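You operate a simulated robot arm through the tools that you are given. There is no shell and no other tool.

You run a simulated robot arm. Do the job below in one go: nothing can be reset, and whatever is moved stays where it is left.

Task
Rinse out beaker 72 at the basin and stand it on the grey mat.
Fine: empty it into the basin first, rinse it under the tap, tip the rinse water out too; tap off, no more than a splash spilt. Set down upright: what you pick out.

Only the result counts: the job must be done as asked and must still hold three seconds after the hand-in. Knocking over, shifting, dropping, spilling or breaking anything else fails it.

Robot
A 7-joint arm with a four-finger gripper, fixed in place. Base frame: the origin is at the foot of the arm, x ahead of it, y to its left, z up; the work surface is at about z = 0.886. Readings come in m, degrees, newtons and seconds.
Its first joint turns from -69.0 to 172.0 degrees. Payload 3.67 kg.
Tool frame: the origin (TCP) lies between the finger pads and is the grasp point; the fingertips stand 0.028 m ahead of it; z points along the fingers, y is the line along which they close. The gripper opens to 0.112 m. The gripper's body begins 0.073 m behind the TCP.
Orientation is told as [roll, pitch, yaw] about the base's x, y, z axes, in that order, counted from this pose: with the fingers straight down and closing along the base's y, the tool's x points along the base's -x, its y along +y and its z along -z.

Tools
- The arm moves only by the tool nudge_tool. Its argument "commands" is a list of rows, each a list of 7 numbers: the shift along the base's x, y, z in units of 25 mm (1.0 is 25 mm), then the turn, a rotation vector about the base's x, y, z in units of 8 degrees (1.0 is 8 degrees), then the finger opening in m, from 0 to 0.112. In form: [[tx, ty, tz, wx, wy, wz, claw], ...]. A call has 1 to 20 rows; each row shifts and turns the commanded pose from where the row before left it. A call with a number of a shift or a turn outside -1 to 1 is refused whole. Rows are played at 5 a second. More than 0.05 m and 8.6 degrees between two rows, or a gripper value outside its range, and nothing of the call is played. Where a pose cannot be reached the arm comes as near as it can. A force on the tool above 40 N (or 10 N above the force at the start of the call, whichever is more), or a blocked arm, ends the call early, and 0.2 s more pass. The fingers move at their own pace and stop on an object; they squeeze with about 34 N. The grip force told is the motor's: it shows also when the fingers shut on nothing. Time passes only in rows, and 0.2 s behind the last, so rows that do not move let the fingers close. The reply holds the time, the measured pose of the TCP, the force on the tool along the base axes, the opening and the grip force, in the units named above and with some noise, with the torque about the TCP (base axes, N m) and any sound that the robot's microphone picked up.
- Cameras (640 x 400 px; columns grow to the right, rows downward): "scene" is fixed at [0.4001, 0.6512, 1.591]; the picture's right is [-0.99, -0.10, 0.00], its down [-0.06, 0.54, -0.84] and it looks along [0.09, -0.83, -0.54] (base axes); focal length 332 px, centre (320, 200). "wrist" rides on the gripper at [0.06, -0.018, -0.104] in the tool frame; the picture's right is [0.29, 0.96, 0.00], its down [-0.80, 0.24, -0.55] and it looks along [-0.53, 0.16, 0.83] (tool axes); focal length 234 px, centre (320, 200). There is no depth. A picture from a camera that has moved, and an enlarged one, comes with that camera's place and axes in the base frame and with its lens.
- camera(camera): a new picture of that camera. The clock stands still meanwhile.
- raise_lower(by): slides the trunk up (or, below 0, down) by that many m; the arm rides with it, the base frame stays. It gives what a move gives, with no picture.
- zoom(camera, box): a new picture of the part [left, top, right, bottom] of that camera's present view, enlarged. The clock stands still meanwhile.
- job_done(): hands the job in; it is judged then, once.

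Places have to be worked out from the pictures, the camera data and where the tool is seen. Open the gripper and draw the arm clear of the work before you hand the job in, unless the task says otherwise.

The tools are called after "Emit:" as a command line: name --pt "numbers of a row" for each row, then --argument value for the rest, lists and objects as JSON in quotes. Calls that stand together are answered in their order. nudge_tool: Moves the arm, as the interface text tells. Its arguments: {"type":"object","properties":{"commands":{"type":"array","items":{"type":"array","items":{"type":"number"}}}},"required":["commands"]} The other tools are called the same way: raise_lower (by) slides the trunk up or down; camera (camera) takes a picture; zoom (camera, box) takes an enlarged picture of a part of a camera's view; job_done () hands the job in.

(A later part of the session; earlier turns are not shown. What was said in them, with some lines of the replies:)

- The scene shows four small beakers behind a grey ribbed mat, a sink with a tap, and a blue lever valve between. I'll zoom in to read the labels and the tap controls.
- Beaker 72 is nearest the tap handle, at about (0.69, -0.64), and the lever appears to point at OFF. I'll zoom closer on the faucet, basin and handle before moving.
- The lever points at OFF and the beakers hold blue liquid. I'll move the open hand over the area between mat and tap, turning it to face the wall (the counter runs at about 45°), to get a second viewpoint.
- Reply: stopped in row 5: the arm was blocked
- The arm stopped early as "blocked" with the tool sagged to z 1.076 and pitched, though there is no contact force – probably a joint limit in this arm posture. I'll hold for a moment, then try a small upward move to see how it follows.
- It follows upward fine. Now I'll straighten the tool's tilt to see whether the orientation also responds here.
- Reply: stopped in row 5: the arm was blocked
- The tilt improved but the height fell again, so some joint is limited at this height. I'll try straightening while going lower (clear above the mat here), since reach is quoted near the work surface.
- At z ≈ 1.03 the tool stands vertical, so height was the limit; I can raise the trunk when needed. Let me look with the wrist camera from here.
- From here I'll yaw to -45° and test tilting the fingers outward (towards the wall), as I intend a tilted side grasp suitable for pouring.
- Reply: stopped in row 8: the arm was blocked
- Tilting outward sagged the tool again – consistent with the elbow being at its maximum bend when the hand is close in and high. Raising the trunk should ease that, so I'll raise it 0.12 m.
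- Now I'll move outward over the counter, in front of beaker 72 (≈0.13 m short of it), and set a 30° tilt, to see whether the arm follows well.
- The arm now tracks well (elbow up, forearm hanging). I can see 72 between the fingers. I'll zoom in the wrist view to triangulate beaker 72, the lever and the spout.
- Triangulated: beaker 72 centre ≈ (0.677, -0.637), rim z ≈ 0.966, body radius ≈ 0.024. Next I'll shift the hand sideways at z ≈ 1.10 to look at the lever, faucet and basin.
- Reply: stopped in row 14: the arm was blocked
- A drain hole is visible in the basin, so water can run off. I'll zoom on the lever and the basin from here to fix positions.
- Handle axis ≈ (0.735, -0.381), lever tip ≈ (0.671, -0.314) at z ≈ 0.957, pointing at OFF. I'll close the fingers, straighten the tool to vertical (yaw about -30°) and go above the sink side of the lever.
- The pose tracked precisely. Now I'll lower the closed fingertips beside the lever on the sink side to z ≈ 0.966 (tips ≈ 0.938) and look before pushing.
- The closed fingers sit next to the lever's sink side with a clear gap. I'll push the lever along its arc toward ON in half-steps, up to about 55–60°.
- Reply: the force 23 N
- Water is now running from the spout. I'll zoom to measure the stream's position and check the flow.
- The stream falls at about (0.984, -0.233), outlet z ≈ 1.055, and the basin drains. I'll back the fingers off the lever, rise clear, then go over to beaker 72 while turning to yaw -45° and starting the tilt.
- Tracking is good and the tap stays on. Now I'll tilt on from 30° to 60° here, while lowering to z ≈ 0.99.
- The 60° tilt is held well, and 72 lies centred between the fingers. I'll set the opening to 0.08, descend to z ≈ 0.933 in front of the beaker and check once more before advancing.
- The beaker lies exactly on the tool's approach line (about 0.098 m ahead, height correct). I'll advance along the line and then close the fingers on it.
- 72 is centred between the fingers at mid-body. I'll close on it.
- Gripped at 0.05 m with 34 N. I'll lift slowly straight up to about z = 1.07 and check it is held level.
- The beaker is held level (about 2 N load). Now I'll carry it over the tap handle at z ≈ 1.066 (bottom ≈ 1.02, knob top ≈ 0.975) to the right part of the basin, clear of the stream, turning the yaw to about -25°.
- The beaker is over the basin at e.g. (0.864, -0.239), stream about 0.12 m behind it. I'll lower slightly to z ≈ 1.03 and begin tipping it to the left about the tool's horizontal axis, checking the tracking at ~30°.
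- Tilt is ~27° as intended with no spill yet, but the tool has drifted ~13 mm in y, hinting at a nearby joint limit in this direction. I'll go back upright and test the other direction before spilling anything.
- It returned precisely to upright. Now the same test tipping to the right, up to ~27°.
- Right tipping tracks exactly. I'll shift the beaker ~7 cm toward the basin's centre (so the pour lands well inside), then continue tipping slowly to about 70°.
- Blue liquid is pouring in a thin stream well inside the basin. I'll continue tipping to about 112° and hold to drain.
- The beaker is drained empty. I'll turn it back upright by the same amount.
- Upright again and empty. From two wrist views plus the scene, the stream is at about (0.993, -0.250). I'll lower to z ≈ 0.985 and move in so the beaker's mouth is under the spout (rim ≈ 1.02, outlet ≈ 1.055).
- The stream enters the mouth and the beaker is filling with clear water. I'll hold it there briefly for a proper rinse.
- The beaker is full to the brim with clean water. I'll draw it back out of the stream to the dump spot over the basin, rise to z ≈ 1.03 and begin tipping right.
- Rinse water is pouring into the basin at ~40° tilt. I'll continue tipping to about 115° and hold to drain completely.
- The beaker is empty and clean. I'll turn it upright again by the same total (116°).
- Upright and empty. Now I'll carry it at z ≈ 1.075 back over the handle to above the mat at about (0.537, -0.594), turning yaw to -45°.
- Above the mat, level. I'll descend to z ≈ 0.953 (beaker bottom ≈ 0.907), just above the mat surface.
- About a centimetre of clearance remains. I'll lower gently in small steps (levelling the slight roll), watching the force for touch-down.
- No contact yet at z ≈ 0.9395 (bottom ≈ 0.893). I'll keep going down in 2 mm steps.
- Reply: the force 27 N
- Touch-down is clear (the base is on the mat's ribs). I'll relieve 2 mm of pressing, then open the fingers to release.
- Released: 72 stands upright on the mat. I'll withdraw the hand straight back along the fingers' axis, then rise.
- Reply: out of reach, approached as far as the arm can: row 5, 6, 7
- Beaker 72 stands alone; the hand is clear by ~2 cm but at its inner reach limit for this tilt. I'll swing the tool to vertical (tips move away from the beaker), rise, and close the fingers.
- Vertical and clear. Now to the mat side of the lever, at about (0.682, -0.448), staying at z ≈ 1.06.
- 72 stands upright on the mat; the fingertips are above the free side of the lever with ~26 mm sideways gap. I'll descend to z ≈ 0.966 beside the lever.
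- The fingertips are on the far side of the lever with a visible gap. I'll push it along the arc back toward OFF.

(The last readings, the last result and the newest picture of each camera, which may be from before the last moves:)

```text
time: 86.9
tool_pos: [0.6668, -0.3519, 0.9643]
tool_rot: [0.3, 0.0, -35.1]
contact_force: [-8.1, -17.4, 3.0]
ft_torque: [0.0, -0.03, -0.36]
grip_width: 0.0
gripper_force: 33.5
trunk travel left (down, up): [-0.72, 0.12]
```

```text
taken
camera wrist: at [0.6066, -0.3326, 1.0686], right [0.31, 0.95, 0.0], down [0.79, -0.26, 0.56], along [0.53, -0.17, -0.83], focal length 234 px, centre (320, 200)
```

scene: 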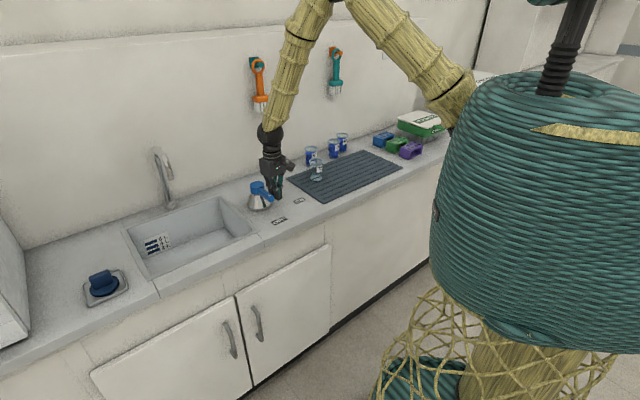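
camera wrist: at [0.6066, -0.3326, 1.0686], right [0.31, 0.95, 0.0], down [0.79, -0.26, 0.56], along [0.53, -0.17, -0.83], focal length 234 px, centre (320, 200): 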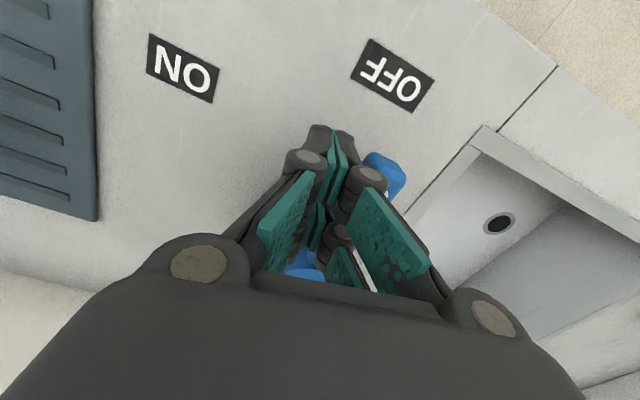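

The stream has stopped. I'll zoom to confirm the spout is dry and check the lever's angle.

Emit:
zoom --camera "scene" --box '[120, 130, 300, 260]'

Emit:
zoom --camera "scene" --box '[230, 140, 330, 240]'

```text
3.08 times, centred on (210, 195) of scene
camera zoom: at [0.4001, 0.6512, 1.591], right [-0.99, -0.1, 0.0], down [-0.06, 0.54, -0.84], along [0.09, -0.83, -0.54], focal length 1021 px, centre (658, 215)
```

zoom: 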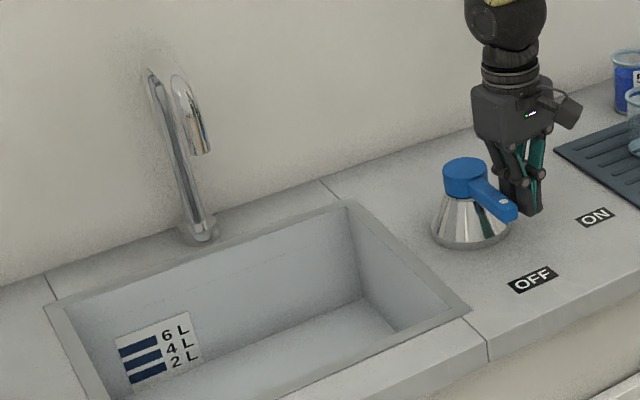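

```text
4.00 times, centred on (280, 190) of scene
camera zoom: at [0.4001, 0.6512, 1.591], right [-0.99, -0.1, 0.0], down [-0.06, 0.54, -0.84], along [0.09, -0.83, -0.54], focal length 1328 px, centre (480, 240)
```

zoom: 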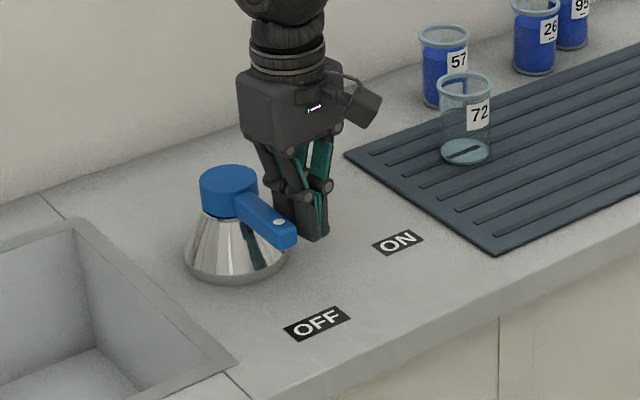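

The spout is dry and the lever tip is back exactly at its original OFF position. I'll back the fingers off toward the mat side, rise, and draw the arm clear.

Emit:
nudge_tool --pt "-0.3 -0.3 0 0 0 0 0.0" --pt "-0.4 -0.4 0 0 0 0 0.0" --pt "0 0 0.6 0 0 0 0.0" --pt "0 0 0.9 0 0 0 0.0" --pt "0 0 0.9 0 0 0 0.0" --pt "0 0 0.9 0 0 0 0.0" --pt "0 0 0.9 0 0 0 0.0" --pt "-0.5 0.3 0.4 0 0 0 0.03" --pt "-0.5 0.3 0.2 0 0 0 0.07" --pt "0 0 0 0 0 0 0.1" --pt "0 0 0 0 0 0 0.1"

Emit:
camera --camera "scene"

Emit:
zoom --camera "scene" --box '[260, 120, 400, 230]'

Emit:
camera --camera "wrist"

```text
time: 89.3
tool_pos: [0.6237, -0.3528, 1.0853]
tool_rot: [0.3, -0.1, -34.9]
contact_force: [0.4, 0.4, 0.2]
ft_torque: [0.0, -0.01, 0.0]
grip_width: 0.0998
gripper_force: 0.1
trunk travel left (down, up): [-0.72, 0.12]
```

```text
taken
```

scene: 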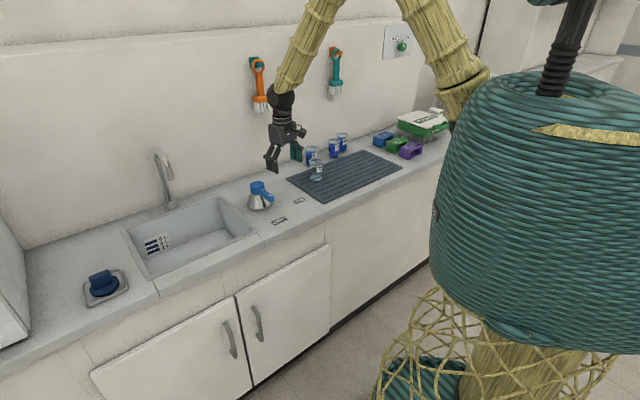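

```text
3.64 times, centred on (330, 175) of scene
camera zoom: at [0.4001, 0.6512, 1.591], right [-0.99, -0.1, 0.0], down [-0.06, 0.54, -0.84], along [0.09, -0.83, -0.54], focal length 1207 px, centre (284, 291)
```

zoom: 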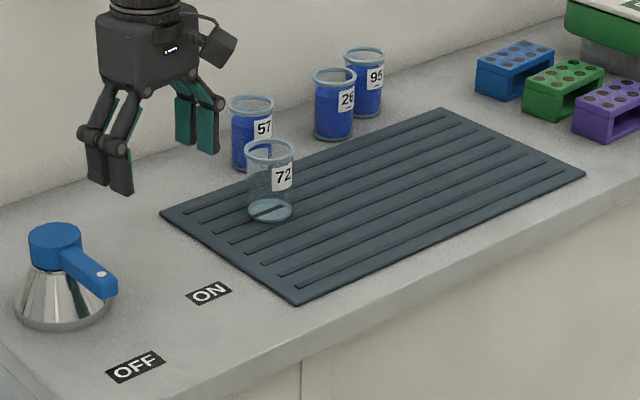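

```text
taken
camera wrist: at [0.5644, -0.3331, 1.1895], right [0.31, 0.95, 0.0], down [0.79, -0.26, 0.56], along [0.53, -0.17, -0.83], focal length 234 px, centre (320, 200)
```

wrist: 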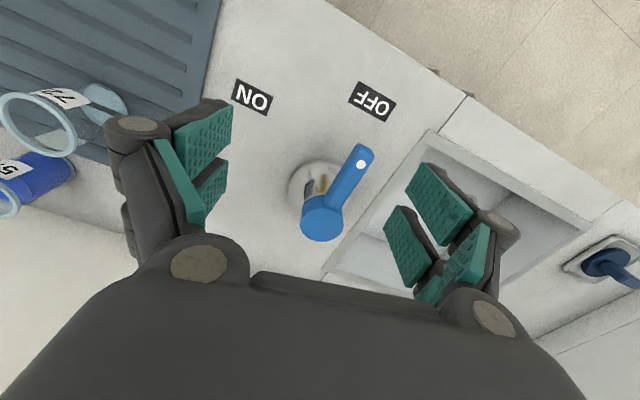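

Everything is in place: 72 upright, empty and alone on the mat, lever at OFF, spout dry, counter dry, the other beakers untouched. I'll raise the trunk to bring the open gripper well clear of the work.

Emit:
raise_lower --by 0.1

Emit:
camera --camera "scene"

Emit:
zoom --camera "scene" --box '[110, 130, 340, 290]'

```text
time: 90.6
tool_pos: [0.6254, -0.3531, 1.1843]
tool_rot: [0.3, 0.0, -35.0]
contact_force: [0.0, -0.6, 0.2]
ft_torque: [-0.02, -0.01, -0.01]
grip_width: 0.0999
gripper_force: 0.0
trunk travel left (down, up): [-0.82, 0.02]
```

```text
taken
```

scene: 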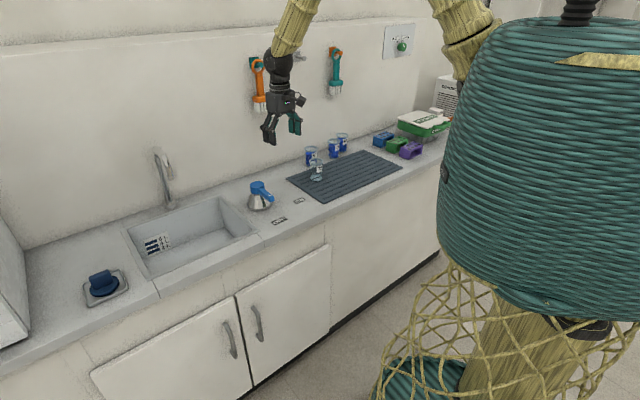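

```text
2.50 times, centred on (225, 210) of scene
camera zoom: at [0.4001, 0.6512, 1.591], right [-0.99, -0.1, 0.0], down [-0.06, 0.54, -0.84], along [0.09, -0.83, -0.54], focal length 830 px, centre (558, 175)
```

zoom: 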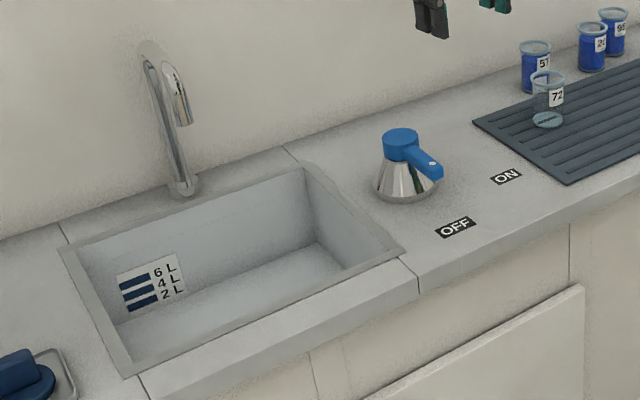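

The tap is off and the basin is drained. The counter is dry, beaker 72 is upright on the grey mat, and the gripper is open and well clear. Handing in.

Emit:
job_done

```text
The job is handed in.
```

Beaker 72 is rinsed and standing upright on the grey mat, and I've handed the job in. No result came back with the hand-in, so this rests on what the cameras showed.

- **Emptying:** I tipped the blue liquid out inside the basin, clear of the running stream.
- **Rinsing:** I filled the beaker to the brim under the tap, then tipped the rinse water into the basin until it looked empty.
- **Tap:** The lever is back at OFF where it started, and the spout is dry. I turned the tap on before picking up the beaker, so it ran for about a minute, but the basin drained as it went.
- **Surroundings:** I saw no water on the counter. The other three beakers were not touched.

The gripper is open and raised well clear of the work. The trunk is 0.22 m higher than at the start.
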